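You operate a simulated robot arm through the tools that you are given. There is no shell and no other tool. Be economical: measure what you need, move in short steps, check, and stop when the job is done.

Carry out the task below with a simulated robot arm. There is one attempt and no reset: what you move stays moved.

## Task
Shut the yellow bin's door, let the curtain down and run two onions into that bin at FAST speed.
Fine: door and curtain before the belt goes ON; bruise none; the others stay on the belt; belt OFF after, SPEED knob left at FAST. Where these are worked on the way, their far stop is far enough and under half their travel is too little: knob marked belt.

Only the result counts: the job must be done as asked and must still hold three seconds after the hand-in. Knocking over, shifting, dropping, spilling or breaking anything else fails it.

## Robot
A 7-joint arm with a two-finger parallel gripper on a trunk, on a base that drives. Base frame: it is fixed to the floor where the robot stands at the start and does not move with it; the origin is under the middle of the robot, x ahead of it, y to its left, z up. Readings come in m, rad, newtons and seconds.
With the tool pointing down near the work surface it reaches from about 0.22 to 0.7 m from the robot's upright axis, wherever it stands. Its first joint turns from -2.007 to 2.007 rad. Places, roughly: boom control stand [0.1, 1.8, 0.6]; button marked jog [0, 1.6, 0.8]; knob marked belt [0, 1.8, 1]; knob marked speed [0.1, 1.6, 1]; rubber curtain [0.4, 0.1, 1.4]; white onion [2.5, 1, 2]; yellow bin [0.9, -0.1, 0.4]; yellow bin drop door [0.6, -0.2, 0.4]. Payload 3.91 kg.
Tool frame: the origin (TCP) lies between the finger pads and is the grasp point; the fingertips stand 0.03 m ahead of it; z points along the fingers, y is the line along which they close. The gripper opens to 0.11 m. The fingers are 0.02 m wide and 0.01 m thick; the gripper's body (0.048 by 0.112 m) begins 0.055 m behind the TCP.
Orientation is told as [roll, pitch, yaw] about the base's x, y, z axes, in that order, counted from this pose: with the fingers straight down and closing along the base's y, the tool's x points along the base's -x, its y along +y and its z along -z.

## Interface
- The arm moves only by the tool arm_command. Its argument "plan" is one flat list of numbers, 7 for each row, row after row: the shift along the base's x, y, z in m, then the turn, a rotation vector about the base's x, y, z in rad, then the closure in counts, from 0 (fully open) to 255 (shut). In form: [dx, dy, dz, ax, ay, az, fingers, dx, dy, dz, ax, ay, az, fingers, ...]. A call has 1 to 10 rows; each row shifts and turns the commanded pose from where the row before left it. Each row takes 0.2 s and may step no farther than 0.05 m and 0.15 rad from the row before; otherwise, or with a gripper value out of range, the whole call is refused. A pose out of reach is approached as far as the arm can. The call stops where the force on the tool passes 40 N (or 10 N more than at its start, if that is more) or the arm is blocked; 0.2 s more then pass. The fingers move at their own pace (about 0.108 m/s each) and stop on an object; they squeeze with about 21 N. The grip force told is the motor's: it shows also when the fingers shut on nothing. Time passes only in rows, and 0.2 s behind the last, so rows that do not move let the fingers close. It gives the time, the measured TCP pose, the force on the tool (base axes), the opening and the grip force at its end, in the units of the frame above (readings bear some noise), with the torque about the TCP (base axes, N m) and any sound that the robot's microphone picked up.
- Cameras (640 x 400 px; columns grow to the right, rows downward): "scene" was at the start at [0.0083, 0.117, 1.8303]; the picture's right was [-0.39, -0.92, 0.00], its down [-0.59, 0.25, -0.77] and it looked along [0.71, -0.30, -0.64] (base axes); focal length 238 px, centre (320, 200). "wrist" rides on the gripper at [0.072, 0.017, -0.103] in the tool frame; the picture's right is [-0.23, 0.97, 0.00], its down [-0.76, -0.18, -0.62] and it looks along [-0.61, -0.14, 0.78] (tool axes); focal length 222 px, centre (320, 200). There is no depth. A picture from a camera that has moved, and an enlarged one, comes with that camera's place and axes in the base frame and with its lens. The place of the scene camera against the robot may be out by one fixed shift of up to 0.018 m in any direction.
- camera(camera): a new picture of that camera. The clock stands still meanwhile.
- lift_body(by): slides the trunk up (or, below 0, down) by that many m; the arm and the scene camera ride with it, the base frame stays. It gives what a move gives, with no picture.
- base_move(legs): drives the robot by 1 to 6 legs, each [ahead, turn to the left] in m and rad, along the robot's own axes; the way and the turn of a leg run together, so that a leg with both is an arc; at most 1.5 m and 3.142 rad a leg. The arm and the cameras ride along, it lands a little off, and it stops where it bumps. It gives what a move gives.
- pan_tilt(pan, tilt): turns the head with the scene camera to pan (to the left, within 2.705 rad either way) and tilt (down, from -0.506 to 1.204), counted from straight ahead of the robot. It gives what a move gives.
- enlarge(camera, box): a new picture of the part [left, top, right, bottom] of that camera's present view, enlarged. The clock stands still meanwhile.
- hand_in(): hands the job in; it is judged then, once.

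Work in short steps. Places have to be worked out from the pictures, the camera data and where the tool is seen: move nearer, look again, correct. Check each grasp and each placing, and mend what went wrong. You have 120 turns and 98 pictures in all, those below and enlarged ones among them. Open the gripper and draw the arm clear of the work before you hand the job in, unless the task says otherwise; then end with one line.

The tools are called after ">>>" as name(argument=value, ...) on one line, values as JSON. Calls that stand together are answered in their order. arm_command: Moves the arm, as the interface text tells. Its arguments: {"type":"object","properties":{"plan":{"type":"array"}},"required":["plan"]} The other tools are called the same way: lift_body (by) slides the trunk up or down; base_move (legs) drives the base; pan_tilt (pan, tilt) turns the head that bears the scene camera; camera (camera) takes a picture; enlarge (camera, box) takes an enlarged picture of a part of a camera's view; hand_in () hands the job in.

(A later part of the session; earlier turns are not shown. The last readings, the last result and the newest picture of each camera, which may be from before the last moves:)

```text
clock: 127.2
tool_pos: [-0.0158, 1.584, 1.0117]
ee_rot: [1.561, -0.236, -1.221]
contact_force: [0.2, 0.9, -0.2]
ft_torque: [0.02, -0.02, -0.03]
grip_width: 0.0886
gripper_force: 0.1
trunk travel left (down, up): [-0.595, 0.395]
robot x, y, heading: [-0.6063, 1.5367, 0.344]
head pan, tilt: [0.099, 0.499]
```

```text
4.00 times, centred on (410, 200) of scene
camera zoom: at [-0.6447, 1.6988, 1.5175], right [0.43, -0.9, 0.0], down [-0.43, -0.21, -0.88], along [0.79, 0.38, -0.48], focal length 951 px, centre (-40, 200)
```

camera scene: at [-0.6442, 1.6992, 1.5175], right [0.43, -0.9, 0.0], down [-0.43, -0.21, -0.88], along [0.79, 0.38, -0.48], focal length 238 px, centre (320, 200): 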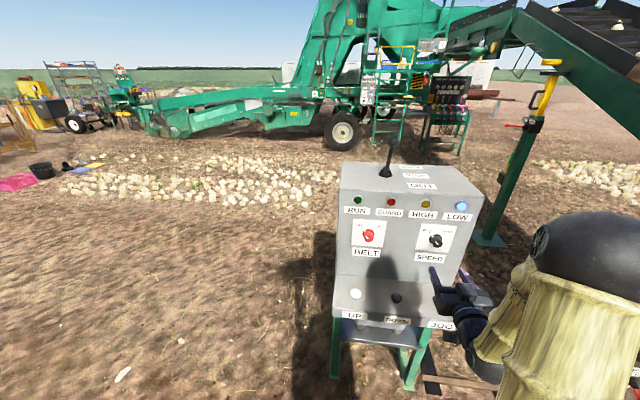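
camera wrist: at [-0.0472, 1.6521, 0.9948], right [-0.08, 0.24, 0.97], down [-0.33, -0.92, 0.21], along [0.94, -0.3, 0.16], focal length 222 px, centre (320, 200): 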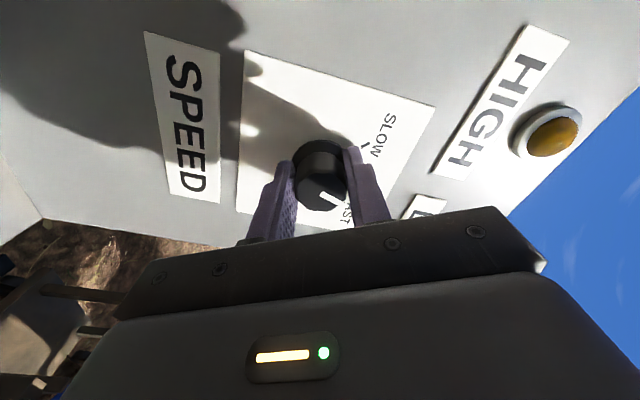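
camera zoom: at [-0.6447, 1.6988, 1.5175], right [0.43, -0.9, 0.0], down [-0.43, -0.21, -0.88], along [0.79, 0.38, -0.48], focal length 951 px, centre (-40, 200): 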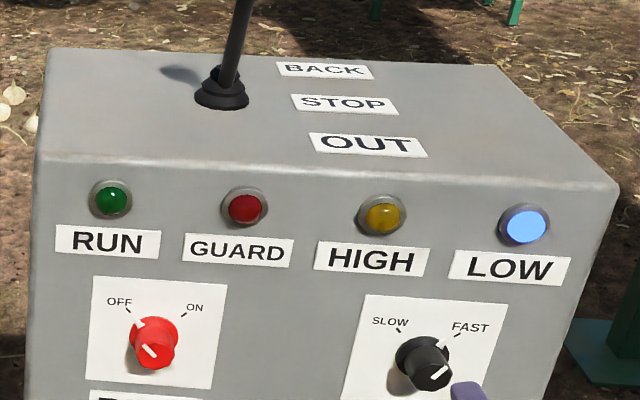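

SPEED is at FAST. Before switching on I check what I can see of the belt's onions and bin from here.

>>> pan_tilt(pan=-0.55, tilt=0.3)

>>> camera(camera="scene")

```text
clock: 128.2
tool_pos: [-0.0145, 1.5845, 1.0126]
ee_rot: [1.562, -0.236, -1.219]
contact_force: [0.4, -0.1, -0.4]
ft_torque: [0.03, -0.01, 0.01]
grip_width: 0.0882
gripper_force: 0.0
trunk travel left (down, up): [-0.595, 0.395]
robot x, y, heading: [-0.6138, 1.5395, 0.347]
head pan, tilt: [-0.55, 0.3]
```

```text
30 pictures are left
camera scene: at [-0.6352, 1.6409, 1.5359], right [-0.2, -0.98, 0.0], down [-0.29, 0.06, -0.96], along [0.94, -0.19, -0.3], focal length 238 px, centre (320, 200)
```

scene: 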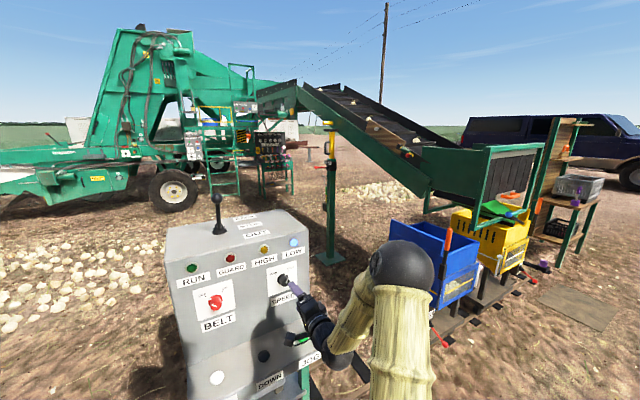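

I raise the trunk 0.3 m for a better view of belt and chute, and bring the arm back down toward the BELT knob, un-rolling the wrist.

>>> arm_command(plan=[-0.03, -0.011, 0, -0.126, -0.045, 0, 50, -0.009, 0.025, 0, -0.126, -0.045, 0, 50, -0.009, 0.025, 0, -0.126, -0.045, 0, 50, -0.009, 0.025, 0, -0.126, -0.045, 0, 50, -0.009, 0.025, 0, -0.126, -0.045, 0, 50, -0.009, 0.025, 0, -0.126, -0.045, 0, 50, -0.009, 0.025, 0, -0.126, -0.045, 0, 50, -0.009, 0.025, 0, -0.126, -0.045, 0, 50, -0.009, 0.025, 0, -0.126, -0.045, 0, 50, -0.006, 0.02, 0, -0.12, -0.045, 0, 50])

>>> lift_body(by=0.3)

>>> arm_command(plan=[0, 0, -0.045, 0, 0, 0, 50, 0, 0, -0.045, 0, 0, 0, 50, 0, 0, -0.045, 0, 0, 0, 50, 0, 0, -0.045, 0, 0, 0, 50, 0, 0, -0.045, 0, 0, 0, 50, 0, 0, -0.045, 0, 0, 0, 50, 0, 0, -0.03, 0, 0, 0, 50])

>>> camera(camera="wrist")

>>> camera(camera="scene")

```text
clock: 130.4
tool_pos: [-0.1191, 1.7974, 1.0126]
ee_rot: [0.144, -1.565, 0.194]
contact_force: [-0.3, -1.1, -1.1]
ft_torque: [-0.03, -0.03, 0.02]
grip_width: 0.0884
gripper_force: 0.1
out of reach, approached as far as the arm can: row 6
trunk travel left (down, up): [-0.595, 0.395]
robot x, y, heading: [-0.6074, 1.536, 0.344]
head pan, tilt: [-0.55, 0.3]
```

```text
clock: 133.4
tool_pos: [-0.1196, 1.7958, 1.3119]
ee_rot: [0.559, -1.567, -0.221]
contact_force: [0.0, 0.0, 0.3]
ft_torque: [0.0, 0.04, 0.02]
grip_width: 0.0884
gripper_force: 0.0
trunk travel left (down, up): [-0.895, 0.095]
robot x, y, heading: [-0.6079, 1.5382, 0.342]
head pan, tilt: [-0.55, 0.3]
```

```text
clock: 135.0
tool_pos: [-0.1178, 1.7958, 1.011]
ee_rot: [0.533, -1.564, -0.196]
contact_force: [-0.1, 0.2, 0.2]
ft_torque: [0.0, 0.0, 0.0]
grip_width: 0.0883
gripper_force: 0.0
trunk travel left (down, up): [-0.895, 0.095]
robot x, y, heading: [-0.6103, 1.5376, 0.346]
head pan, tilt: [-0.55, 0.3]
```

```text
29 pictures are left
camera wrist: at [-0.2229, 1.7776, 0.9378], right [-0.32, 0.92, 0.23], down [-0.53, -0.37, 0.76], along [0.79, 0.12, 0.6], focal length 222 px, centre (320, 200)
```

wrist: 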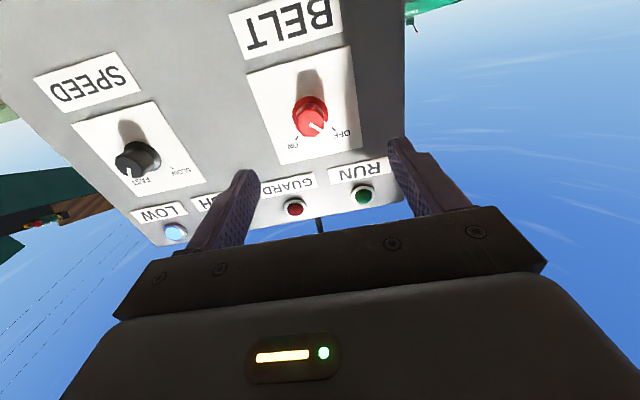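

```text
28 pictures are left
camera scene: at [-0.6349, 1.6412, 1.836], right [-0.2, -0.98, 0.0], down [-0.29, 0.06, -0.96], along [0.94, -0.19, -0.3], focal length 238 px, centre (320, 200)
```

scene: 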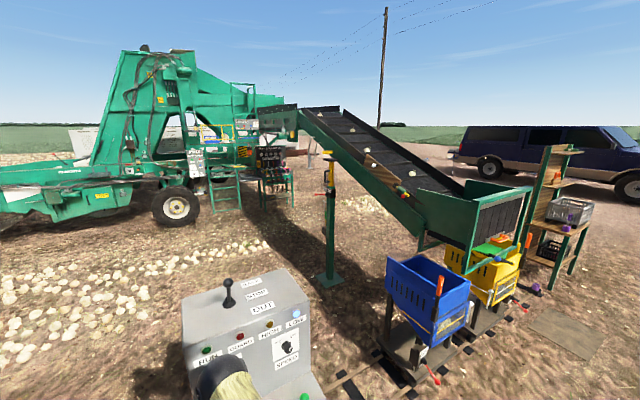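

BELT knob at about (0.001, 1.828, 1.012). I line up, advance and grip it.

>>> arm_command(plan=[0.0032, -0.009, 0.001, 0, 0, 0, 50, 0.029, 0.0103, 0, 0, 0, 0, 50, 0.029, 0.0103, 0, 0, 0, 0, 50, 0.029, 0.0103, 0, 0, 0, 0, 50, 0.028, 0.01, 0, 0, 0, 0, 50, 0, 0, 0, 0, 0, 0, 50])

>>> camera(camera="wrist")

```text
clock: 136.4
tool_pos: [0.0014, 1.8294, 1.0125]
ee_rot: [0.522, -1.565, -0.185]
contact_force: [0.4, -0.2, 0.4]
ft_torque: [0.0, 0.0, -0.02]
grip_width: 0.0885
gripper_force: 0.1
trunk travel left (down, up): [-0.895, 0.095]
robot x, y, heading: [-0.604, 1.5368, 0.343]
head pan, tilt: [-0.55, 0.3]
```

```text
27 pictures are left
camera wrist: at [-0.1036, 1.8105, 0.9401], right [-0.32, 0.92, 0.23], down [-0.53, -0.37, 0.76], along [0.79, 0.12, 0.6], focal length 222 px, centre (320, 200)
```

wrist: 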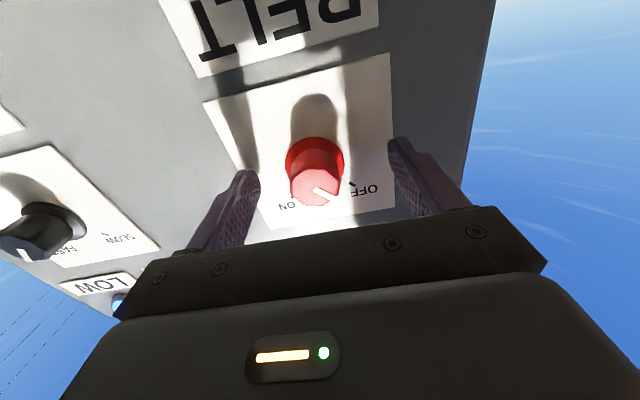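

Centred. I take a baseline view of the belt, then close.

>>> enlarge(camera="scene", box=[290, 90, 546, 250])

>>> arm_command(plan=[0, 0, 0, 0, 0, 0, 255, 0, 0, 0, 0, 0, 0, 255, 0, 0, 0, 0, 0, 0, 255])

```text
2.50 times, centred on (418, 170) of scene
camera zoom: at [-0.6354, 1.6409, 1.8359], right [-0.2, -0.98, 0.0], down [-0.29, 0.06, -0.96], along [0.94, -0.19, -0.3], focal length 594 px, centre (75, 275)
```

zoom: 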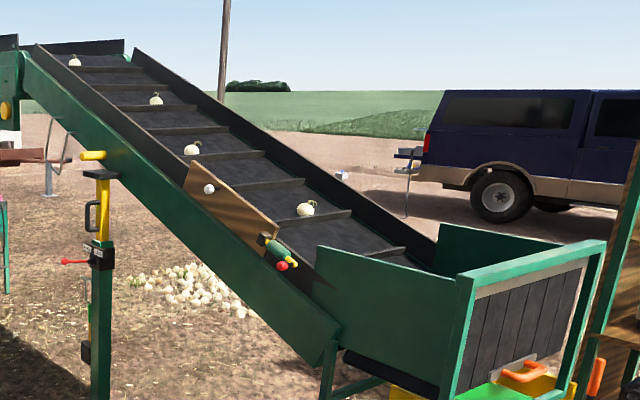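

```text
clock: 137.2
tool_pos: [0.0027, 1.825, 1.0109]
ee_rot: [0.567, -1.563, -0.235]
contact_force: [6.3, -13.5, -1.4]
ft_torque: [0.13, -0.19, -1.86]
grip_width: 0.0309
gripper_force: 44.9
trunk travel left (down, up): [-0.895, 0.095]
robot x, y, heading: [-0.613, 1.5411, 0.34]
head pan, tilt: [-0.55, 0.3]
```

Now turn BELT to ON (same turn as before), then look at once.

>>> arm_command(plan=[0, 0, 0, 0.14, 0.0505, 0, 255, 0, 0, 0, 0.14, 0.0505, 0, 255, 0, 0, 0, 0.14, 0.0505, 0, 255, 0, 0, 0, 0.14, 0.0505, 0, 255, 0, 0, 0, 0.14, 0.0505, 0, 255, 0, 0, 0, 0.14, 0.0505, 0, 255, 0, 0, 0, 0.14, 0.0505, 0, 255, 0, 0, 0, 0.14, 0.0505, 0, 255, 0, 0, 0, 0.13, 0.048, 0, 255])

>>> enlarge(camera="scene", box=[170, 90, 570, 340])

```text
clock: 139.2
tool_pos: [0.0017, 1.8283, 1.0155]
ee_rot: [1.563, -0.235, -1.219]
contact_force: [10.4, -3.4, 10.3]
ft_torque: [0.2, -0.64, -0.25]
grip_width: 0.0311
gripper_force: 45.4
trunk travel left (down, up): [-0.895, 0.095]
robot x, y, heading: [-0.6135, 1.5403, 0.346]
head pan, tilt: [-0.55, 0.3]
```

```text
1.60 times, centred on (370, 215) of scene
camera zoom: at [-0.6345, 1.6396, 1.8361], right [-0.2, -0.98, 0.0], down [-0.29, 0.06, -0.96], along [0.94, -0.19, -0.3], focal length 380 px, centre (240, 176)
```

zoom: 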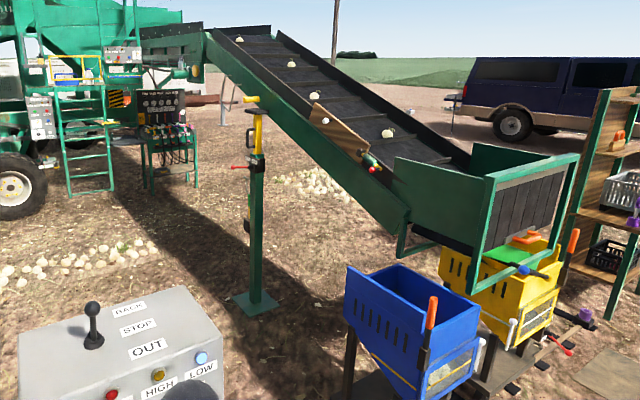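

No onion has moved yet. I turn a bit further to the stop, then look again.

>>> arm_command(plan=[0, 0, 0, 0.1, 0.036, 0, 255, 0, 0, 0, 0.1, 0.036, 0, 255])

>>> enlarge(camera="scene", box=[170, 90, 570, 340])

>>> enlarge(camera="wrist", box=[160, 60, 480, 260])

```text
clock: 139.8
tool_pos: [0.0011, 1.827, 1.0151]
ee_rot: [1.564, -0.024, -1.22]
contact_force: [12.1, 1.2, 19.8]
ft_torque: [0.28, -1.01, -0.44]
grip_width: 0.0307
gripper_force: 45.6
trunk travel left (down, up): [-0.895, 0.095]
robot x, y, heading: [-0.6066, 1.5407, 0.343]
head pan, tilt: [-0.55, 0.3]
```

```text
1.60 times, centred on (370, 215) of scene
camera zoom: at [-0.6354, 1.6399, 1.8362], right [-0.2, -0.98, 0.0], down [-0.29, 0.06, -0.96], along [0.94, -0.19, -0.3], focal length 380 px, centre (240, 176)
```

zoom: 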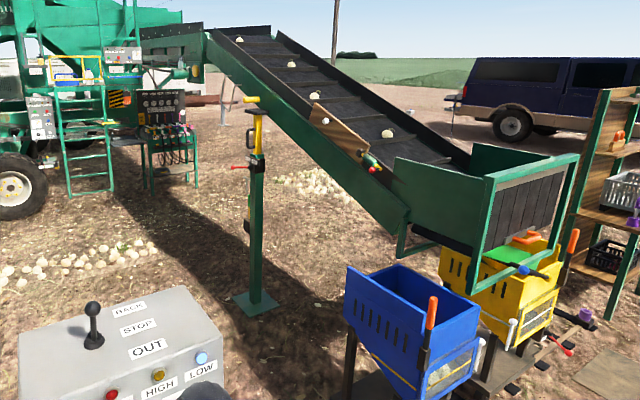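

```text
2.00 times, centred on (320, 160) of wrist
camera zoom: at [-0.1218, 1.8601, 1.0303], right [0.07, -0.19, 0.98], down [-0.32, -0.93, -0.16], along [0.94, -0.3, -0.13], focal length 444 px, centre (320, 280)
```

zoom: 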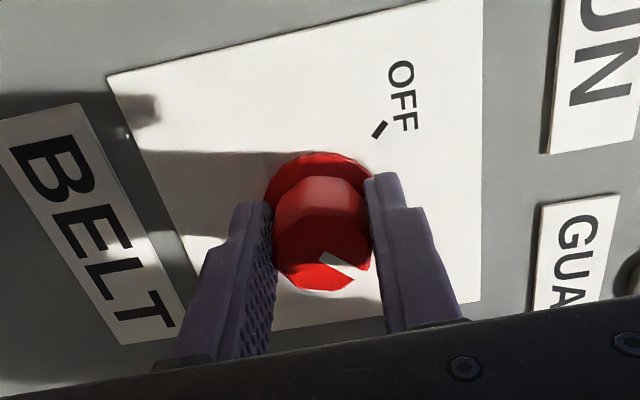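

The knob stands at ON but the belt seems still. Wait 0.6 s and look again.

>>> arm_command(plan=[0, 0, 0, 0, 0, 0, 255, 0, 0, 0, 0, 0, 0, 255])

>>> enlarge(camera="scene", box=[250, 90, 570, 290])

>>> camera(camera="wrist")

```text
clock: 140.4
tool_pos: [0.0013, 1.8281, 1.0151]
ee_rot: [1.565, -0.025, -1.219]
contact_force: [16.1, 3.9, 25.7]
ft_torque: [0.23, -0.88, 0.56]
grip_width: 0.0308
gripper_force: 44.7
trunk travel left (down, up): [-0.895, 0.095]
robot x, y, heading: [-0.6112, 1.5405, 0.352]
head pan, tilt: [-0.55, 0.3]
```

```text
2.00 times, centred on (410, 190) of scene
camera zoom: at [-0.6354, 1.6401, 1.8361], right [-0.2, -0.98, 0.0], down [-0.29, 0.06, -0.96], along [0.94, -0.19, -0.3], focal length 475 px, centre (140, 220)
```

zoom: 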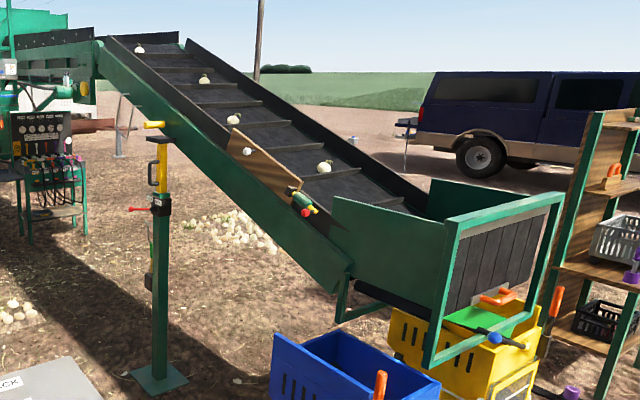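

```text
21 pictures are left
camera wrist: at [-0.1218, 1.8601, 1.0302], right [0.07, -0.19, 0.98], down [-0.32, -0.93, -0.16], along [0.94, -0.3, -0.13], focal length 222 px, centre (320, 200)
```

wrist: 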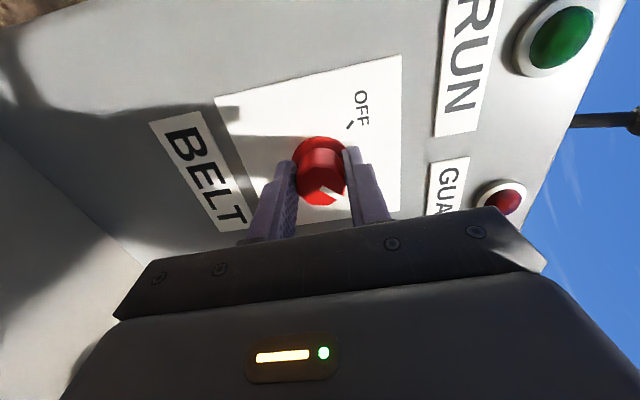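

RUN lamp is still dark. I wait another second in case of a start delay.

>>> arm_command(plan=[0, 0, 0, 0.05, 0.018, 0, 255, 0, 0, 0, 0.05, 0.018, 0, 255, 0, 0, 0, 0, 0, 0, 255, 0, 0, 0, 0, 0, 0, 255])

>>> camera(camera="wrist")

```text
clock: 141.4
tool_pos: [-0.0007, 1.8278, 1.0159]
ee_rot: [1.567, 0.081, -1.218]
contact_force: [14.7, 10.8, 27.8]
ft_torque: [-0.47, -1.27, 0.41]
grip_width: 0.0313
gripper_force: 45.1
trunk travel left (down, up): [-0.895, 0.095]
robot x, y, heading: [-0.61, 1.5389, 0.347]
head pan, tilt: [-0.55, 0.3]
```

```text
20 pictures are left
camera wrist: at [-0.1217, 1.8588, 1.038], right [0.11, -0.28, 0.95], down [-0.33, -0.91, -0.23], along [0.94, -0.29, -0.19], focal length 222 px, centre (320, 200)
```

wrist: 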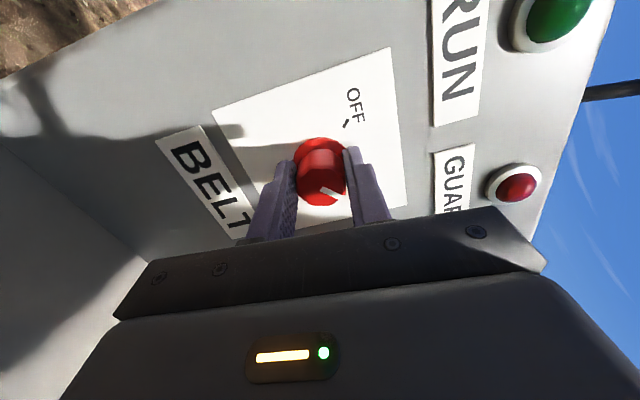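

Still not running. I release and back off to view the panel squarely.

>>> arm_command(plan=[0, 0, 0, 0, 0, 0, 50, 0, 0, 0, 0, 0, 0, 50, -0.03, -0.011, 0, 0, 0, 0, 50, -0.03, -0.011, 0, 0, 0, 0, 50, -0.03, -0.011, 0, 0, 0, 0, 50])

>>> pan_tilt(pan=0.0, tilt=0.7)

>>> camera(camera="scene")

```text
clock: 142.6
tool_pos: [-0.0921, 1.7946, 1.0143]
ee_rot: [1.562, 0.081, -1.218]
contact_force: [0.1, -0.3, 0.3]
ft_torque: [0.02, 0.04, -0.01]
grip_width: 0.0884
gripper_force: 0.1
trunk travel left (down, up): [-0.895, 0.095]
robot x, y, heading: [-0.6086, 1.5375, 0.349]
head pan, tilt: [-0.55, 0.3]
```

```text
clock: 143.6
tool_pos: [-0.0889, 1.7938, 1.0123]
ee_rot: [1.56, 0.079, -1.219]
contact_force: [0.5, 0.9, 0.0]
ft_torque: [0.0, 0.0, 0.01]
grip_width: 0.0885
gripper_force: 0.1
trunk travel left (down, up): [-0.895, 0.095]
robot x, y, heading: [-0.6067, 1.5383, 0.346]
head pan, tilt: [0.0, 0.7]
```

```text
19 pictures are left
camera scene: at [-0.6466, 1.6884, 1.7998], right [0.34, -0.94, 0.0], down [-0.61, -0.22, -0.77], along [0.72, 0.26, -0.64], focal length 238 px, centre (320, 200)
```

scene: 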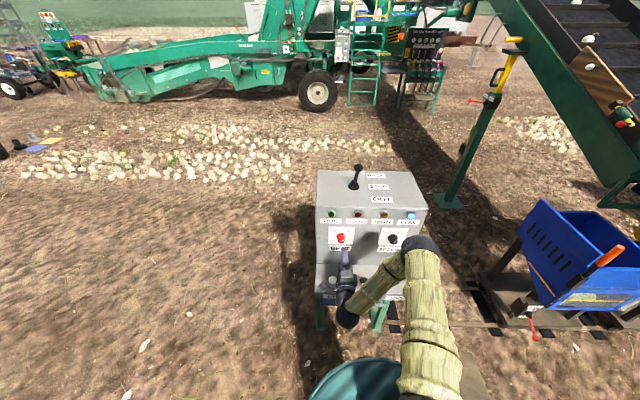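

>>> enlarge(camera="scene", box=[310, 160, 438, 255])

```text
4.21 times, centred on (374, 208) of scene
camera zoom: at [-0.6466, 1.6884, 1.7998], right [0.34, -0.94, 0.0], down [-0.61, -0.22, -0.77], along [0.72, 0.26, -0.64], focal length 1001 px, centre (93, 168)
```

zoom: 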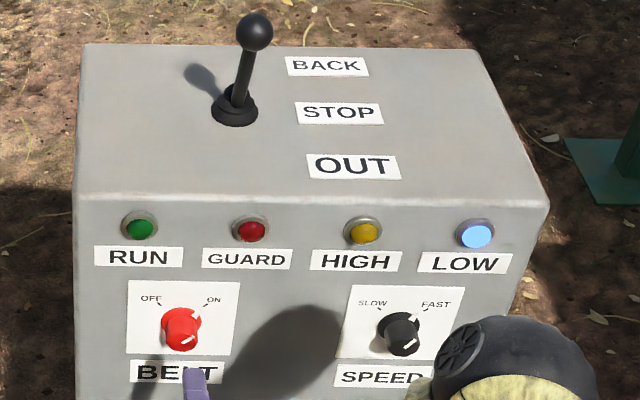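

BELT is ON, SPEED FAST, GUARD out, but RUN is dark and the big lever stands at STOP. I check whether the belt has moved at all.

>>> pan_tilt(pan=-0.55, tilt=0.3)

>>> enlarge(camera="scene", box=[290, 90, 546, 250])

```text
clock: 144.5
tool_pos: [-0.0892, 1.7947, 1.0108]
ee_rot: [1.561, 0.082, -1.22]
contact_force: [1.2, 0.5, -0.4]
ft_torque: [0.0, 0.03, 0.01]
grip_width: 0.0883
gripper_force: 0.0
trunk travel left (down, up): [-0.895, 0.095]
robot x, y, heading: [-0.6088, 1.5376, 0.344]
head pan, tilt: [-0.55, 0.3]
```

```text
2.50 times, centred on (418, 170) of scene
camera zoom: at [-0.6353, 1.6408, 1.8358], right [-0.2, -0.98, 0.0], down [-0.29, 0.06, -0.96], along [0.94, -0.19, -0.3], focal length 594 px, centre (75, 275)
```

zoom: 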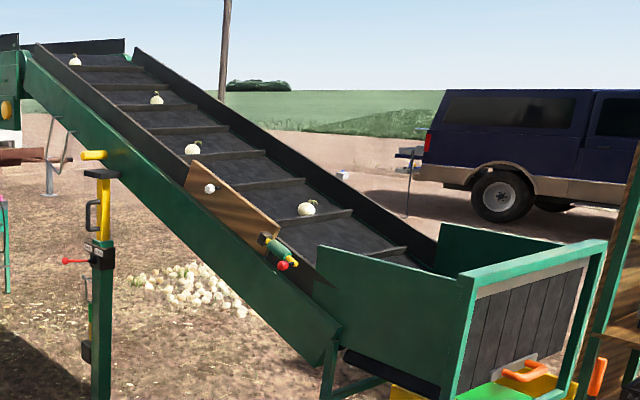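

Nothing moved, and by geometry the lever already leans to OUT. Something else must block the run; I look closely at the post's red lever and the fitting on the belt's side.

>>> enlarge(camera="scene", box=[310, 140, 422, 210])

```text
5.71 times, centred on (366, 175) of scene
camera zoom: at [-0.6353, 1.6408, 1.8358], right [-0.2, -0.98, 0.0], down [-0.29, 0.06, -0.96], along [0.94, -0.19, -0.3], focal length 1358 px, centre (57, 343)
```

zoom: 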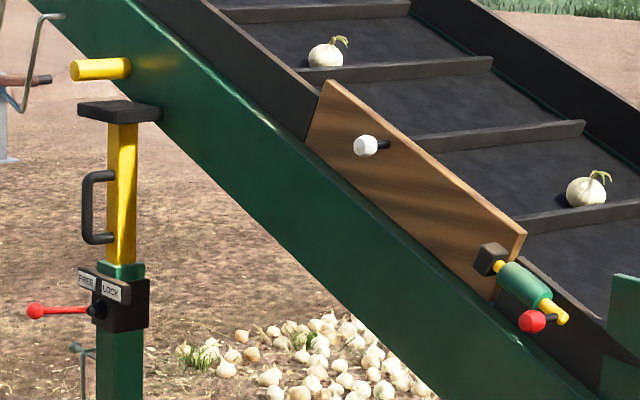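

The post lock and side gate are unrelated. The torque shows BELT at its stop, but the SPEED knob may not have been turned fully home. I turn BELT back OFF first, so nothing starts unattended, then turn SPEED hard to its stop.

>>> arm_command(plan=[0.0302, 0.0111, 0.0005, 0, 0, 0, 50, 0.0302, 0.0111, 0.0005, 0, 0, 0, 50, 0.0302, 0.0111, 0.0005, 0, 0, 0, 50, 0, 0, 0, 0, 0, 0, 255, 0, 0, 0, 0, 0, 0, 255, 0, 0, 0, 0, 0, 0, 255])

>>> arm_command(plan=[0, 0, 0, -0.14, -0.05, 0, 255, 0, 0, 0, -0.14, -0.05, 0, 255, 0, 0, 0, -0.14, -0.05, 0, 255, 0, 0, 0, -0.14, -0.05, 0, 255, 0, 0, 0, -0.14, -0.05, 0, 255, 0, 0, 0, -0.14, -0.05, 0, 255, 0, 0, 0, -0.14, -0.05, 0, 255, 0, 0, 0, -0.14, -0.05, 0, 255, 0, 0, 0, -0.14, -0.05, 0, 255, 0, 0, 0, -0.14, -0.05, 0, 255])

```text
clock: 145.9
tool_pos: [0.0027, 1.828, 1.0144]
ee_rot: [1.564, 0.08, -1.22]
contact_force: [5.1, 2.7, 8.8]
ft_torque: [0.22, -1.09, 0.12]
grip_width: 0.0315
gripper_force: 44.5
trunk travel left (down, up): [-0.895, 0.095]
robot x, y, heading: [-0.6115, 1.5417, 0.346]
head pan, tilt: [-0.55, 0.3]
```

```text
clock: 148.1
tool_pos: [0.002, 1.8254, 1.0119]
ee_rot: [1.478, -1.407, -1.149]
contact_force: [9.9, -3.4, -5.7]
ft_torque: [-0.28, 0.88, -1.49]
grip_width: 0.0313
gripper_force: 45.0
trunk travel left (down, up): [-0.895, 0.095]
robot x, y, heading: [-0.6039, 1.5365, 0.345]
head pan, tilt: [-0.55, 0.3]
```

Release, back off, shift to SPEED, and check by wrist view.

>>> arm_command(plan=[0, 0, 0, 0, 0, 0, 50, 0, 0, 0, 0, 0, 0, 50, -0.03, -0.011, 0, 0, 0, 0, 50, -0.03, -0.011, 0, 0, 0, 0, 50, -0.025, -0.009, 0, 0, 0, 0, 50, 0.015, -0.042, 0, 0, 0, 0, 50, 0.015, -0.042, 0, 0, 0, 0, 50, 0.015, -0.042, 0, 0, 0, 0, 50, 0.015, -0.042, 0, 0, 0, 0, 50, 0.014, -0.04, 0, 0, 0, 0, 50])

>>> camera(camera="wrist")

```text
clock: 150.3
tool_pos: [-0.0108, 1.5874, 1.0134]
ee_rot: [1.511, -1.405, -1.179]
contact_force: [0.5, 0.6, 0.5]
ft_torque: [-0.02, 0.01, 0.04]
grip_width: 0.0884
gripper_force: 0.0
trunk travel left (down, up): [-0.895, 0.095]
robot x, y, heading: [-0.603, 1.5379, 0.344]
head pan, tilt: [-0.55, 0.3]
```

```text
15 pictures are left
camera wrist: at [-0.1185, 1.5797, 0.9463], right [-0.3, 0.87, 0.38], down [-0.48, -0.49, 0.73], along [0.82, 0.03, 0.57], focal length 222 px, centre (320, 200)
```

wrist: 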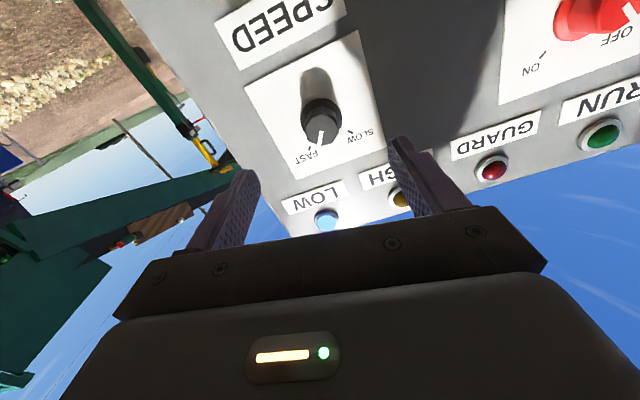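

BELT shows OFF. SPEED's pointer looks slightly short of the FAST tick, so I grip it and turn it home.

>>> arm_command(plan=[0.029, 0.0105, 0, 0, 0, 0, 50, 0.029, 0.0105, 0, 0, 0, 0, 50, 0.029, 0.0105, 0, 0, 0, 0, 50, 0, 0, 0, 0, 0, 0, 255, 0, 0, 0, 0, 0, 0, 255, 0, 0, 0, 0, 0, 0, 255])

>>> arm_command(plan=[0, 0, 0, 0.1, 0.036, 0, 255, 0, 0, 0, 0.1, 0.036, 0, 255, 0, 0, 0, 0.1, 0.036, 0, 255, 0, 0, 0, 0.1, 0.036, 0, 255])

>>> arm_command(plan=[0, 0, 0, 0.1, 0.036, 0, 255, 0, 0, 0, 0.1, 0.036, 0, 255, 0, 0, 0, 0.1, 0.036, 0, 255, 0, 0, 0, 0.1, 0.036, 0, 255])

```text
clock: 151.7
tool_pos: [0.0763, 1.6183, 1.0142]
ee_rot: [1.507, -1.405, -1.176]
contact_force: [4.5, -5.8, 1.2]
ft_torque: [-0.17, 0.54, -1.4]
grip_width: 0.0313
gripper_force: 44.7
trunk travel left (down, up): [-0.895, 0.095]
robot x, y, heading: [-0.6082, 1.5396, 0.346]
head pan, tilt: [-0.55, 0.3]
```

```text
clock: 152.7
tool_pos: [0.0775, 1.6202, 1.0133]
ee_rot: [1.545, -0.98, -1.211]
contact_force: [3.1, -8.9, -1.6]
ft_torque: [-0.9, -0.12, -1.03]
grip_width: 0.0312
gripper_force: 45.1
trunk travel left (down, up): [-0.895, 0.095]
robot x, y, heading: [-0.6075, 1.5388, 0.35]
head pan, tilt: [-0.55, 0.3]
```

```text
clock: 153.7
tool_pos: [0.0772, 1.6208, 1.0134]
ee_rot: [1.552, -0.553, -1.214]
contact_force: [1.3, -5.1, -4.3]
ft_torque: [-0.18, 0.21, 0.2]
grip_width: 0.0311
gripper_force: 45.1
trunk travel left (down, up): [-0.895, 0.095]
robot x, y, heading: [-0.6051, 1.5413, 0.342]
head pan, tilt: [-0.55, 0.3]
```

The torque rose to 0.9 N m and the fingers then slipped: SPEED is at its stop. Release and go back to BELT.

>>> arm_command(plan=[0, 0, 0, 0, 0, 0, 50, 0, 0, 0, 0, 0, 0, 50, -0.03, -0.011, 0, 0, 0, 0, 50, -0.03, -0.011, 0, -0.13, -0.047, 0, 50, -0.03, -0.011, 0, -0.13, -0.047, 0, 50, -0.015, 0.042, 0, -0.13, -0.047, 0, 50, -0.015, 0.042, 0, -0.13, -0.047, 0, 50, -0.015, 0.042, 0, -0.13, -0.047, 0, 50, -0.015, 0.042, 0, -0.13, -0.047, 0, 50, -0.015, 0.04, 0, -0.13, -0.047, 0, 50])

>>> camera(camera="wrist")

```text
clock: 155.9
tool_pos: [-0.0892, 1.7969, 1.0151]
ee_rot: [1.411, -1.526, -1.077]
contact_force: [-0.6, 0.2, 0.2]
ft_torque: [-0.01, 0.0, 0.01]
grip_width: 0.0886
gripper_force: 0.0
trunk travel left (down, up): [-0.895, 0.095]
robot x, y, heading: [-0.6087, 1.5386, 0.344]
head pan, tilt: [-0.55, 0.3]
```

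```text
14 pictures are left
camera wrist: at [-0.1952, 1.7816, 0.9428], right [-0.31, 0.91, 0.27], down [-0.52, -0.4, 0.76], along [0.8, 0.1, 0.59], focal length 222 px, centre (320, 200)
```

wrist: 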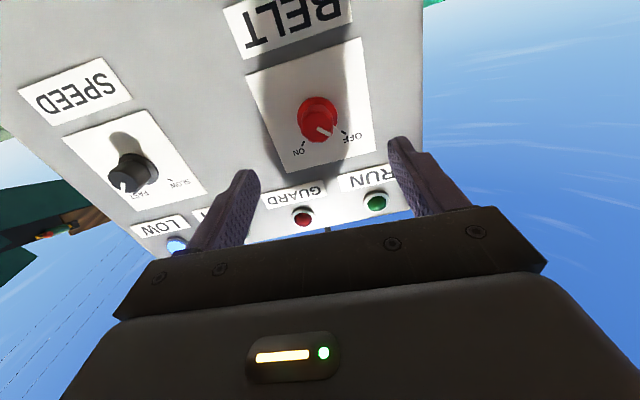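

Now BELT again, with the wrist pre-rolled to give more turning range.

>>> arm_command(plan=[0, 0, -0.0025, -0.13, -0.047, 0, 50, 0, 0, 0, -0.13, -0.047, 0, 50, 0.03, 0.0103, 0, 0, 0, 0, 50, 0.03, 0.0103, 0, 0, 0, 0, 50, 0.03, 0.0103, 0, 0, 0, 0, 50, 0, 0, 0, 0, 0, 0, 255, 0, 0, 0, 0, 0, 0, 255, 0, 0, 0, 0, 0, 0, 255])

>>> arm_command(plan=[0, 0, 0, 0.14, 0.05, 0, 255, 0, 0, 0, 0.14, 0.05, 0, 255, 0, 0, 0, 0.14, 0.05, 0, 255, 0, 0, 0, 0.14, 0.05, 0, 255, 0, 0, 0, 0.14, 0.05, 0, 255, 0, 0, 0, 0.14, 0.05, 0, 255, 0, 0, 0, 0.14, 0.05, 0, 255, 0, 0, 0, 0.14, 0.05, 0, 255, 0, 0, 0, 0.14, 0.05, 0, 255, 0, 0, 0, 0.14, 0.05, 0, 255])

>>> arm_command(plan=[0, 0, 0, 0.1, 0.036, 0, 255])

>>> camera(camera="wrist")

```text
clock: 157.7
tool_pos: [0.0023, 1.8246, 1.0123]
ee_rot: [-1.561, -1.342, 1.887]
contact_force: [5.0, -5.7, 1.6]
ft_torque: [0.03, -0.04, -1.18]
grip_width: 0.0316
gripper_force: 44.9
trunk travel left (down, up): [-0.895, 0.095]
robot x, y, heading: [-0.6092, 1.539, 0.346]
head pan, tilt: [-0.55, 0.3]
```

```text
clock: 159.9
tool_pos: [0.0015, 1.8276, 1.0142]
ee_rot: [1.563, -0.309, -1.222]
contact_force: [3.6, 6.7, 17.4]
ft_torque: [-0.06, 0.11, -0.19]
grip_width: 0.0316
gripper_force: 45.2
trunk travel left (down, up): [-0.895, 0.095]
robot x, y, heading: [-0.6092, 1.5415, 0.346]
head pan, tilt: [-0.55, 0.3]
```

```text
clock: 160.3
tool_pos: [0.0002, 1.8276, 1.0138]
ee_rot: [1.564, -0.206, -1.219]
contact_force: [5.7, 10.1, 23.0]
ft_torque: [-0.54, 0.05, 0.47]
grip_width: 0.0317
gripper_force: 45.1
trunk travel left (down, up): [-0.895, 0.095]
robot x, y, heading: [-0.6091, 1.5391, 0.344]
head pan, tilt: [-0.55, 0.3]
```

```text
13 pictures are left
camera wrist: at [-0.1225, 1.8623, 1.0164], right [0.01, -0.02, 1.0], down [-0.32, -0.95, -0.01], along [0.95, -0.32, -0.02], focal length 222 px, centre (320, 200)
```

wrist: 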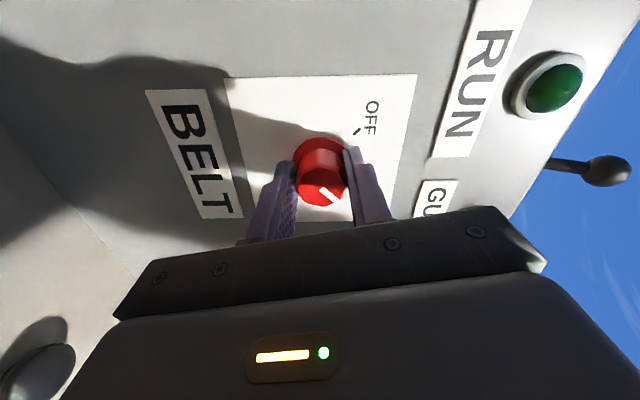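

Still no RUN lamp. I look squarely at the lamps while BELT is held at ON.

>>> pan_tilt(pan=0.0, tilt=0.7)

>>> enlarge(camera="scene", box=[312, 155, 440, 235])

```text
clock: 161.3
tool_pos: [0.0004, 1.8269, 1.0136]
ee_rot: [1.563, -0.21, -1.22]
contact_force: [8.5, 15.4, 28.4]
ft_torque: [-0.22, -0.08, 0.44]
grip_width: 0.0315
gripper_force: 44.6
trunk travel left (down, up): [-0.895, 0.095]
robot x, y, heading: [-0.6097, 1.5381, 0.342]
head pan, tilt: [0.0, 0.7]
```

```text
5.00 times, centred on (376, 195) of scene
camera zoom: at [-0.6484, 1.6898, 1.7998], right [0.34, -0.94, 0.0], down [-0.61, -0.22, -0.77], along [0.72, 0.26, -0.64], focal length 1188 px, centre (40, 225)
```

zoom: 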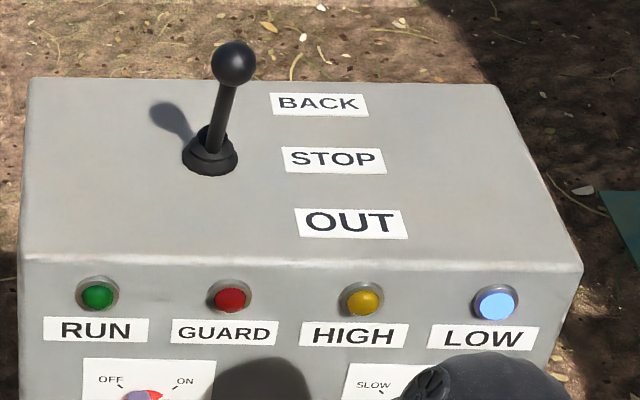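

Only LOW is lit. Before testing the JOG button I turn BELT back OFF and release it, so nothing can run on unattended.

>>> arm_command(plan=[0, 0, 0, -0.14, -0.05, 0, 255, 0, 0, 0, -0.14, -0.05, 0, 255, 0, 0, 0, -0.14, -0.05, 0, 255, 0, 0, 0, -0.14, -0.05, 0, 255, 0, 0, 0, -0.14, -0.05, 0, 255, 0, 0, 0, -0.14, -0.05, 0, 255, 0, 0, 0, -0.14, -0.05, 0, 255, 0, 0, 0, -0.14, -0.05, 0, 255, 0, 0, 0, -0.14, -0.05, 0, 255, 0, 0, 0, -0.14, -0.05, 0, 255])

>>> arm_command(plan=[0, 0, 0, 0, 0, 0, 50, 0, 0, 0, 0, 0, 0, 50, -0.03, -0.011, 0, 0, 0, 0, 50, -0.03, -0.011, 0, 0, 0, 0, 50, -0.03, -0.011, 0, 0.06, 0.022, 0, 50, -0.01, -0.003, 0, 0.06, 0.022, 0, 50])

>>> enlarge(camera="scene", box=[300, 200, 460, 300])

```text
clock: 163.5
tool_pos: [0.0023, 1.8246, 1.0114]
ee_rot: [-1.52, -1.445, 1.849]
contact_force: [2.5, 2.7, 9.0]
ft_torque: [-0.07, 0.22, -1.56]
grip_width: 0.0317
gripper_force: 45.0
trunk travel left (down, up): [-0.895, 0.095]
robot x, y, heading: [-0.6013, 1.5375, 0.347]
head pan, tilt: [0.0, 0.7]
```

```text
clock: 164.9
tool_pos: [-0.0993, 1.7901, 1.0112]
ee_rot: [0.65, -1.562, -0.32]
contact_force: [-0.3, 1.1, -0.5]
ft_torque: [0.02, -0.01, 0.0]
grip_width: 0.0884
gripper_force: 0.1
trunk travel left (down, up): [-0.895, 0.095]
robot x, y, heading: [-0.6071, 1.5416, 0.346]
head pan, tilt: [0.0, 0.7]
```

```text
4.00 times, centred on (380, 250) of scene
camera zoom: at [-0.6463, 1.6886, 1.7998], right [0.34, -0.94, 0.0], down [-0.61, -0.22, -0.76], along [0.72, 0.26, -0.64], focal length 951 px, centre (80, 0)
```

zoom: 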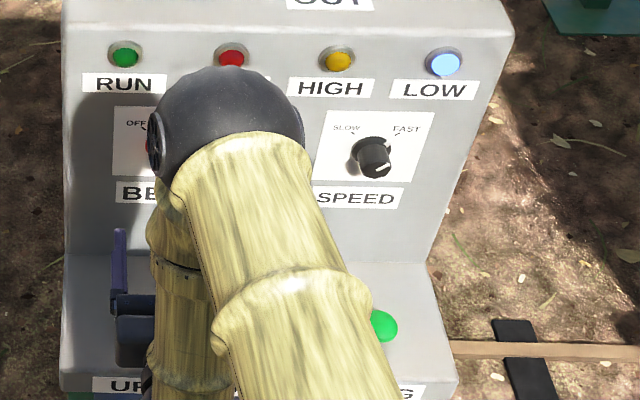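

SPEED's stop lies clearly beyond its FAST tick, so the knobs' travel is wider than 90°: BELT was probably never at its far stop. I pre-roll the wrist further back and grip BELT again.

>>> pan_tilt(pan=-0.55, tilt=0.3)

>>> arm_command(plan=[0, 0, 0, -0.14, -0.05, 0, 50, 0, 0, 0, -0.14, -0.05, 0, 50, 0, 0, 0, -0.14, -0.05, 0, 50, 0, 0, 0, -0.14, -0.05, 0, 50, 0.033, 0.0122, 0.0005, 0, 0, 0, 50, 0.033, 0.0122, 0.0005, 0, 0, 0, 50, 0.034, 0.0122, 0.0005, 0, 0, 0, 50, 0, 0, 0, 0, 0, 0, 255, 0, 0, 0, 0, 0, 0, 255, 0, 0, 0, 0, 0, 0, 255])

```text
clock: 165.9
tool_pos: [-0.0988, 1.7894, 1.011]
ee_rot: [0.535, -1.563, -0.201]
contact_force: [-0.5, -0.5, 0.1]
ft_torque: [0.0, 0.02, 0.0]
grip_width: 0.0883
gripper_force: 0.0
trunk travel left (down, up): [-0.895, 0.095]
robot x, y, heading: [-0.61, 1.537, 0.346]
head pan, tilt: [-0.55, 0.3]
```

```text
clock: 168.1
tool_pos: [0.0037, 1.8243, 1.014]
ee_rot: [-1.574, -0.981, 1.902]
contact_force: [8.6, -5.3, 7.4]
ft_torque: [0.15, -0.25, -1.18]
grip_width: 0.0311
gripper_force: 45.7
trunk travel left (down, up): [-0.895, 0.095]
robot x, y, heading: [-0.6066, 1.5385, 0.344]
head pan, tilt: [-0.55, 0.3]
```

Gripped. Turn 1.45 rad, then on by small steps while watching torque and the belt.

>>> arm_command(plan=[0, 0, 0, 0.136, 0.049, 0, 255, 0, 0, 0, 0.136, 0.049, 0, 255, 0, 0, 0, 0.136, 0.049, 0, 255, 0, 0, 0, 0.136, 0.049, 0, 255, 0, 0, 0, 0.136, 0.049, 0, 255, 0, 0, 0, 0.136, 0.049, 0, 255, 0, 0, 0, 0.136, 0.049, 0, 255, 0, 0, 0, 0.136, 0.049, 0, 255, 0, 0, 0, 0.136, 0.049, 0, 255, 0, 0, 0, 0.136, 0.049, 0, 255])

>>> arm_command(plan=[0, 0, 0, 0.136, 0.049, 0, 255, 0, 0, 0, 0.136, 0.049, 0, 255])

>>> arm_command(plan=[0, 0, 0, 0.136, 0.049, 0, 255, 0, 0, 0, 0.136, 0.049, 0, 255])

>>> enlarge(camera="scene", box=[290, 90, 546, 250])

```text
clock: 170.3
tool_pos: [0.0018, 1.8252, 1.0149]
ee_rot: [1.551, -0.709, -1.215]
contact_force: [9.0, -8.6, 22.6]
ft_torque: [-0.28, 0.91, -0.17]
grip_width: 0.031
gripper_force: 44.8
trunk travel left (down, up): [-0.895, 0.095]
robot x, y, heading: [-0.606, 1.5413, 0.344]
head pan, tilt: [-0.55, 0.3]
```

```text
clock: 170.9
tool_pos: [0.0006, 1.8278, 1.0136]
ee_rot: [1.557, -0.424, -1.213]
contact_force: [13.2, -1.5, 16.6]
ft_torque: [-0.61, 0.1, -0.54]
grip_width: 0.0313
gripper_force: 45.2
trunk travel left (down, up): [-0.895, 0.095]
robot x, y, heading: [-0.6098, 1.5382, 0.344]
head pan, tilt: [-0.55, 0.3]
```

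```text
clock: 171.5
tool_pos: [-0.0004, 1.8298, 1.0144]
ee_rot: [1.556, -0.132, -1.208]
contact_force: [5.6, 11.3, 15.3]
ft_torque: [0.05, -1.3, 1.35]
grip_width: 0.0316
gripper_force: 45.1
trunk travel left (down, up): [-0.895, 0.095]
robot x, y, heading: [-0.606, 1.5378, 0.346]
head pan, tilt: [-0.55, 0.3]
```

```text
2.50 times, centred on (418, 170) of scene
camera zoom: at [-0.6364, 1.6416, 1.8359], right [-0.2, -0.98, 0.0], down [-0.29, 0.06, -0.96], along [0.94, -0.19, -0.3], focal length 594 px, centre (75, 275)
```

zoom: 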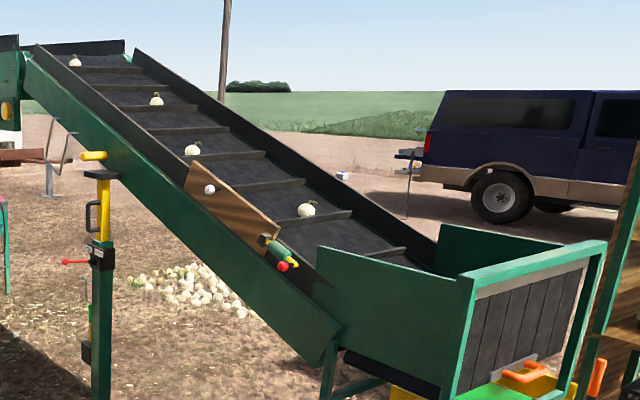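

BELT is now hard at its ON stop yet the belt stands still, so a further action is needed; JOG is the remaining belt control. I release BELT (left ON), and bring the tool in front of the JOG button.

>>> arm_command(plan=[0, 0, 0, 0, 0, 0, 50, 0, 0, 0, 0, 0, 0, 50, -0.03, -0.011, 0, 0, 0, 0, 50, -0.03, -0.011, 0, -0.14, -0.05, 0, 50, -0.03, -0.011, 0, -0.14, -0.05, 0, 50, -0.03, -0.011, 0, -0.14, -0.05, 0, 255, -0.03, -0.011, 0, -0.14, -0.05, 0, 255, 0, -0.03, 0, -0.14, -0.05, 0, 255])

>>> arm_command(plan=[0.005, -0.038, -0.02, -0.14, -0.05, 0, 255, 0.005, -0.038, -0.02, -0.14, -0.05, 0, 255, 0.005, -0.038, -0.02, -0.14, -0.05, 0, 255, 0.005, -0.038, -0.02, -0.14, -0.05, 0, 255, 0.005, -0.038, -0.025, 0, 0, 0, 255, 0.003, -0.025, -0.035, 0, 0, 0, 255])

>>> pan_tilt(pan=0.05, tilt=0.8)

>>> enlarge(camera="scene", box=[300, 120, 460, 260])

```text
clock: 173.3
tool_pos: [-0.1488, 1.7406, 1.0134]
ee_rot: [1.544, -0.879, -1.209]
contact_force: [0.4, -0.8, 0.6]
ft_torque: [0.01, -0.01, 0.06]
grip_width: 0.0
gripper_force: 21.0
trunk travel left (down, up): [-0.895, 0.095]
robot x, y, heading: [-0.6099, 1.5383, 0.346]
head pan, tilt: [-0.55, 0.3]
```

```text
clock: 174.7
tool_pos: [-0.1224, 1.5294, 0.8749]
ee_rot: [1.433, -1.472, -1.103]
contact_force: [-0.1, 0.0, 0.6]
ft_torque: [0.01, 0.01, -0.02]
grip_width: 0.0001
gripper_force: 20.5
trunk travel left (down, up): [-0.895, 0.095]
robot x, y, heading: [-0.6098, 1.5404, 0.349]
head pan, tilt: [-0.55, 0.3]
```

```text
clock: 175.7
tool_pos: [-0.1211, 1.5276, 0.8738]
ee_rot: [1.427, -1.474, -1.094]
contact_force: [0.4, 0.7, 0.0]
ft_torque: [-0.01, -0.03, 0.04]
grip_width: 0.0002
gripper_force: 21.1
trunk travel left (down, up): [-0.895, 0.095]
robot x, y, heading: [-0.6046, 1.5382, 0.352]
head pan, tilt: [0.051, 0.799]
```

```text
2.86 times, centred on (380, 190) of scene
camera zoom: at [-0.6518, 1.6907, 1.7916], right [0.39, -0.92, 0.0], down [-0.66, -0.28, -0.7], along [0.64, 0.27, -0.72], focal length 679 px, centre (149, 229)
```

zoom: 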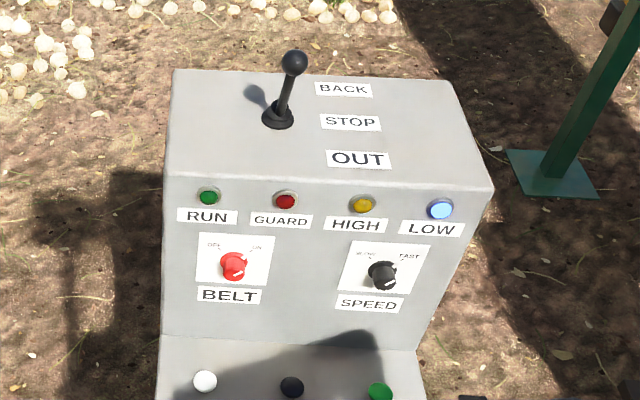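

BELT and SPEED both at their right stops. I pan to watch the belt, then move over JOG and press it gently.

>>> pan_tilt(pan=-0.55, tilt=0.3)

>>> arm_command(plan=[0.0357, 0.0118, 0, 0, 0, 0, 255, 0.0357, 0.0118, 0, 0, 0, 0, 255, 0.0357, 0.0118, 0, 0, 0, 0, 255, 0, 0, -0.01, 0, 0, 0, 255, 0, 0, -0.01, 0, 0, 0, 255, 0, 0, -0.01, 0, 0, 0, 255])

>>> arm_command(plan=[0, 0, -0.006, 0, 0, 0, 255, 0, 0, -0.006, 0, 0, 0, 255])

```text
clock: 176.7
tool_pos: [-0.1209, 1.5278, 0.8749]
ee_rot: [1.426, -1.474, -1.096]
contact_force: [0.2, 0.5, 0.4]
ft_torque: [0.0, 0.01, 0.0]
grip_width: 0.0
gripper_force: 20.9
trunk travel left (down, up): [-0.895, 0.095]
robot x, y, heading: [-0.6074, 1.5367, 0.343]
head pan, tilt: [-0.55, 0.3]
```

```text
clock: 178.1
tool_pos: [-0.0133, 1.5631, 0.8434]
ee_rot: [1.425, -1.472, -1.097]
contact_force: [0.5, -0.2, -0.9]
ft_torque: [0.01, 0.02, 0.02]
grip_width: 0.0001
gripper_force: 21.3
trunk travel left (down, up): [-0.895, 0.095]
robot x, y, heading: [-0.606, 1.5369, 0.347]
head pan, tilt: [-0.55, 0.3]
```

```text
clock: 178.7
tool_pos: [-0.0124, 1.5623, 0.8315]
ee_rot: [1.443, -1.475, -1.108]
contact_force: [1.4, 0.6, 3.7]
ft_torque: [0.01, -0.11, 0.0]
grip_width: 0.0001
gripper_force: 21.1
trunk travel left (down, up): [-0.895, 0.095]
robot x, y, heading: [-0.6113, 1.5391, 0.348]
head pan, tilt: [-0.55, 0.3]
heard: click
```

A click: JOG is being pressed. Look at the belt now.

>>> enlarge(camera="scene", box=[290, 90, 546, 250])

```text
2.50 times, centred on (418, 170) of scene
camera zoom: at [-0.6354, 1.6408, 1.836], right [-0.2, -0.98, 0.0], down [-0.29, 0.06, -0.96], along [0.94, -0.19, -0.3], focal length 594 px, centre (75, 275)
```

zoom: 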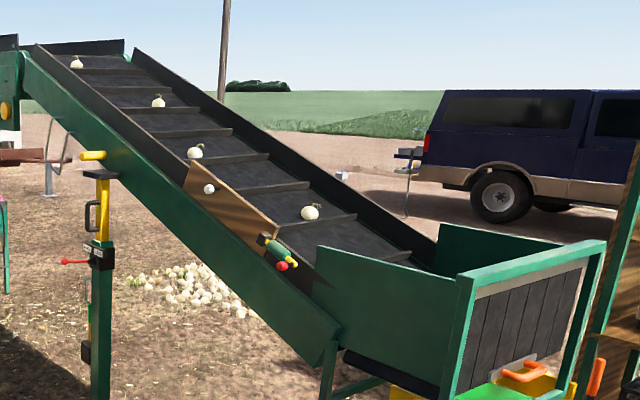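

The belt has moved by about 2 cm, so JOG drives it. I lift off to learn whether it runs on or only while held.

>>> arm_command(plan=[0, 0, 0.015, 0, 0, 0, 255])

>>> enlarge(camera="scene", box=[290, 90, 546, 250])

```text
clock: 179.1
tool_pos: [-0.0135, 1.563, 0.8472]
ee_rot: [1.418, -1.473, -1.086]
contact_force: [0.5, -0.4, -1.1]
ft_torque: [0.03, -0.01, 0.0]
grip_width: 0.0
gripper_force: 21.1
trunk travel left (down, up): [-0.895, 0.095]
robot x, y, heading: [-0.606, 1.5377, 0.346]
head pan, tilt: [-0.55, 0.3]
```

```text
2.50 times, centred on (418, 170) of scene
camera zoom: at [-0.6351, 1.6408, 1.8358], right [-0.2, -0.98, 0.0], down [-0.29, 0.06, -0.96], along [0.94, -0.19, -0.3], focal length 594 px, centre (75, 275)
```

zoom: 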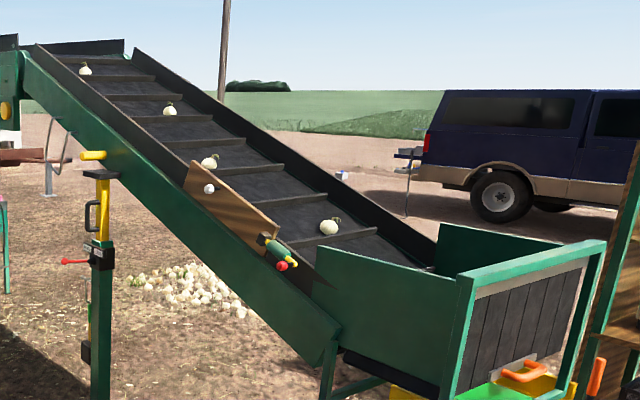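

It moved about 10 cm more; it may be running on. I head for the BELT knob at once (wrist pre-rolled so it can be turned OFF), then look.

>>> arm_command(plan=[-0.0285, -0.0, 0.04, 0.13, 0.047, 0, 50, -0.0086, 0.04, 0.0255, 0.13, 0.047, 0, 50, -0.0086, 0.04, 0.0255, 0.13, 0.047, 0, 50, -0.0086, 0.04, 0.0255, 0.13, 0.047, 0, 50, -0.0086, 0.04, 0.025, 0.13, 0.047, 0, 50, -0.0086, 0.038, 0.0245, 0.06, 0.02, 0, 50, -0.009, 0.033, 0.0, 0, 0, 0, 50])

>>> enlarge(camera="scene", box=[290, 90, 546, 250])

```text
clock: 180.7
tool_pos: [-0.093, 1.7955, 1.0126]
ee_rot: [1.542, -0.718, -1.208]
contact_force: [0.9, -0.7, 0.2]
ft_torque: [0.0, -0.01, -0.01]
grip_width: 0.0883
gripper_force: 0.0
trunk travel left (down, up): [-0.895, 0.095]
robot x, y, heading: [-0.6093, 1.5384, 0.347]
head pan, tilt: [-0.55, 0.3]
```

```text
2.50 times, centred on (418, 170) of scene
camera zoom: at [-0.6333, 1.6431, 1.8358], right [-0.2, -0.98, 0.0], down [-0.29, 0.06, -0.96], along [0.94, -0.19, -0.3], focal length 594 px, centre (75, 275)
```

zoom: 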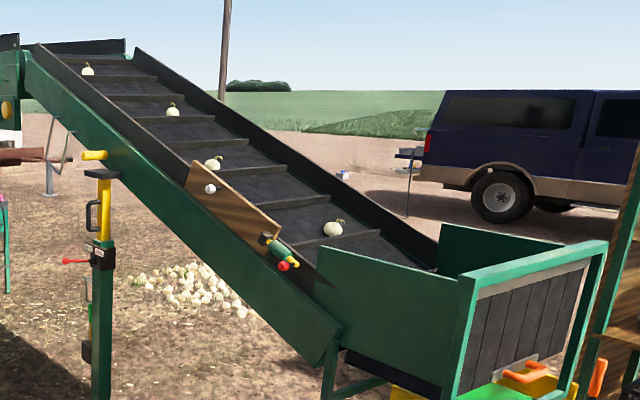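

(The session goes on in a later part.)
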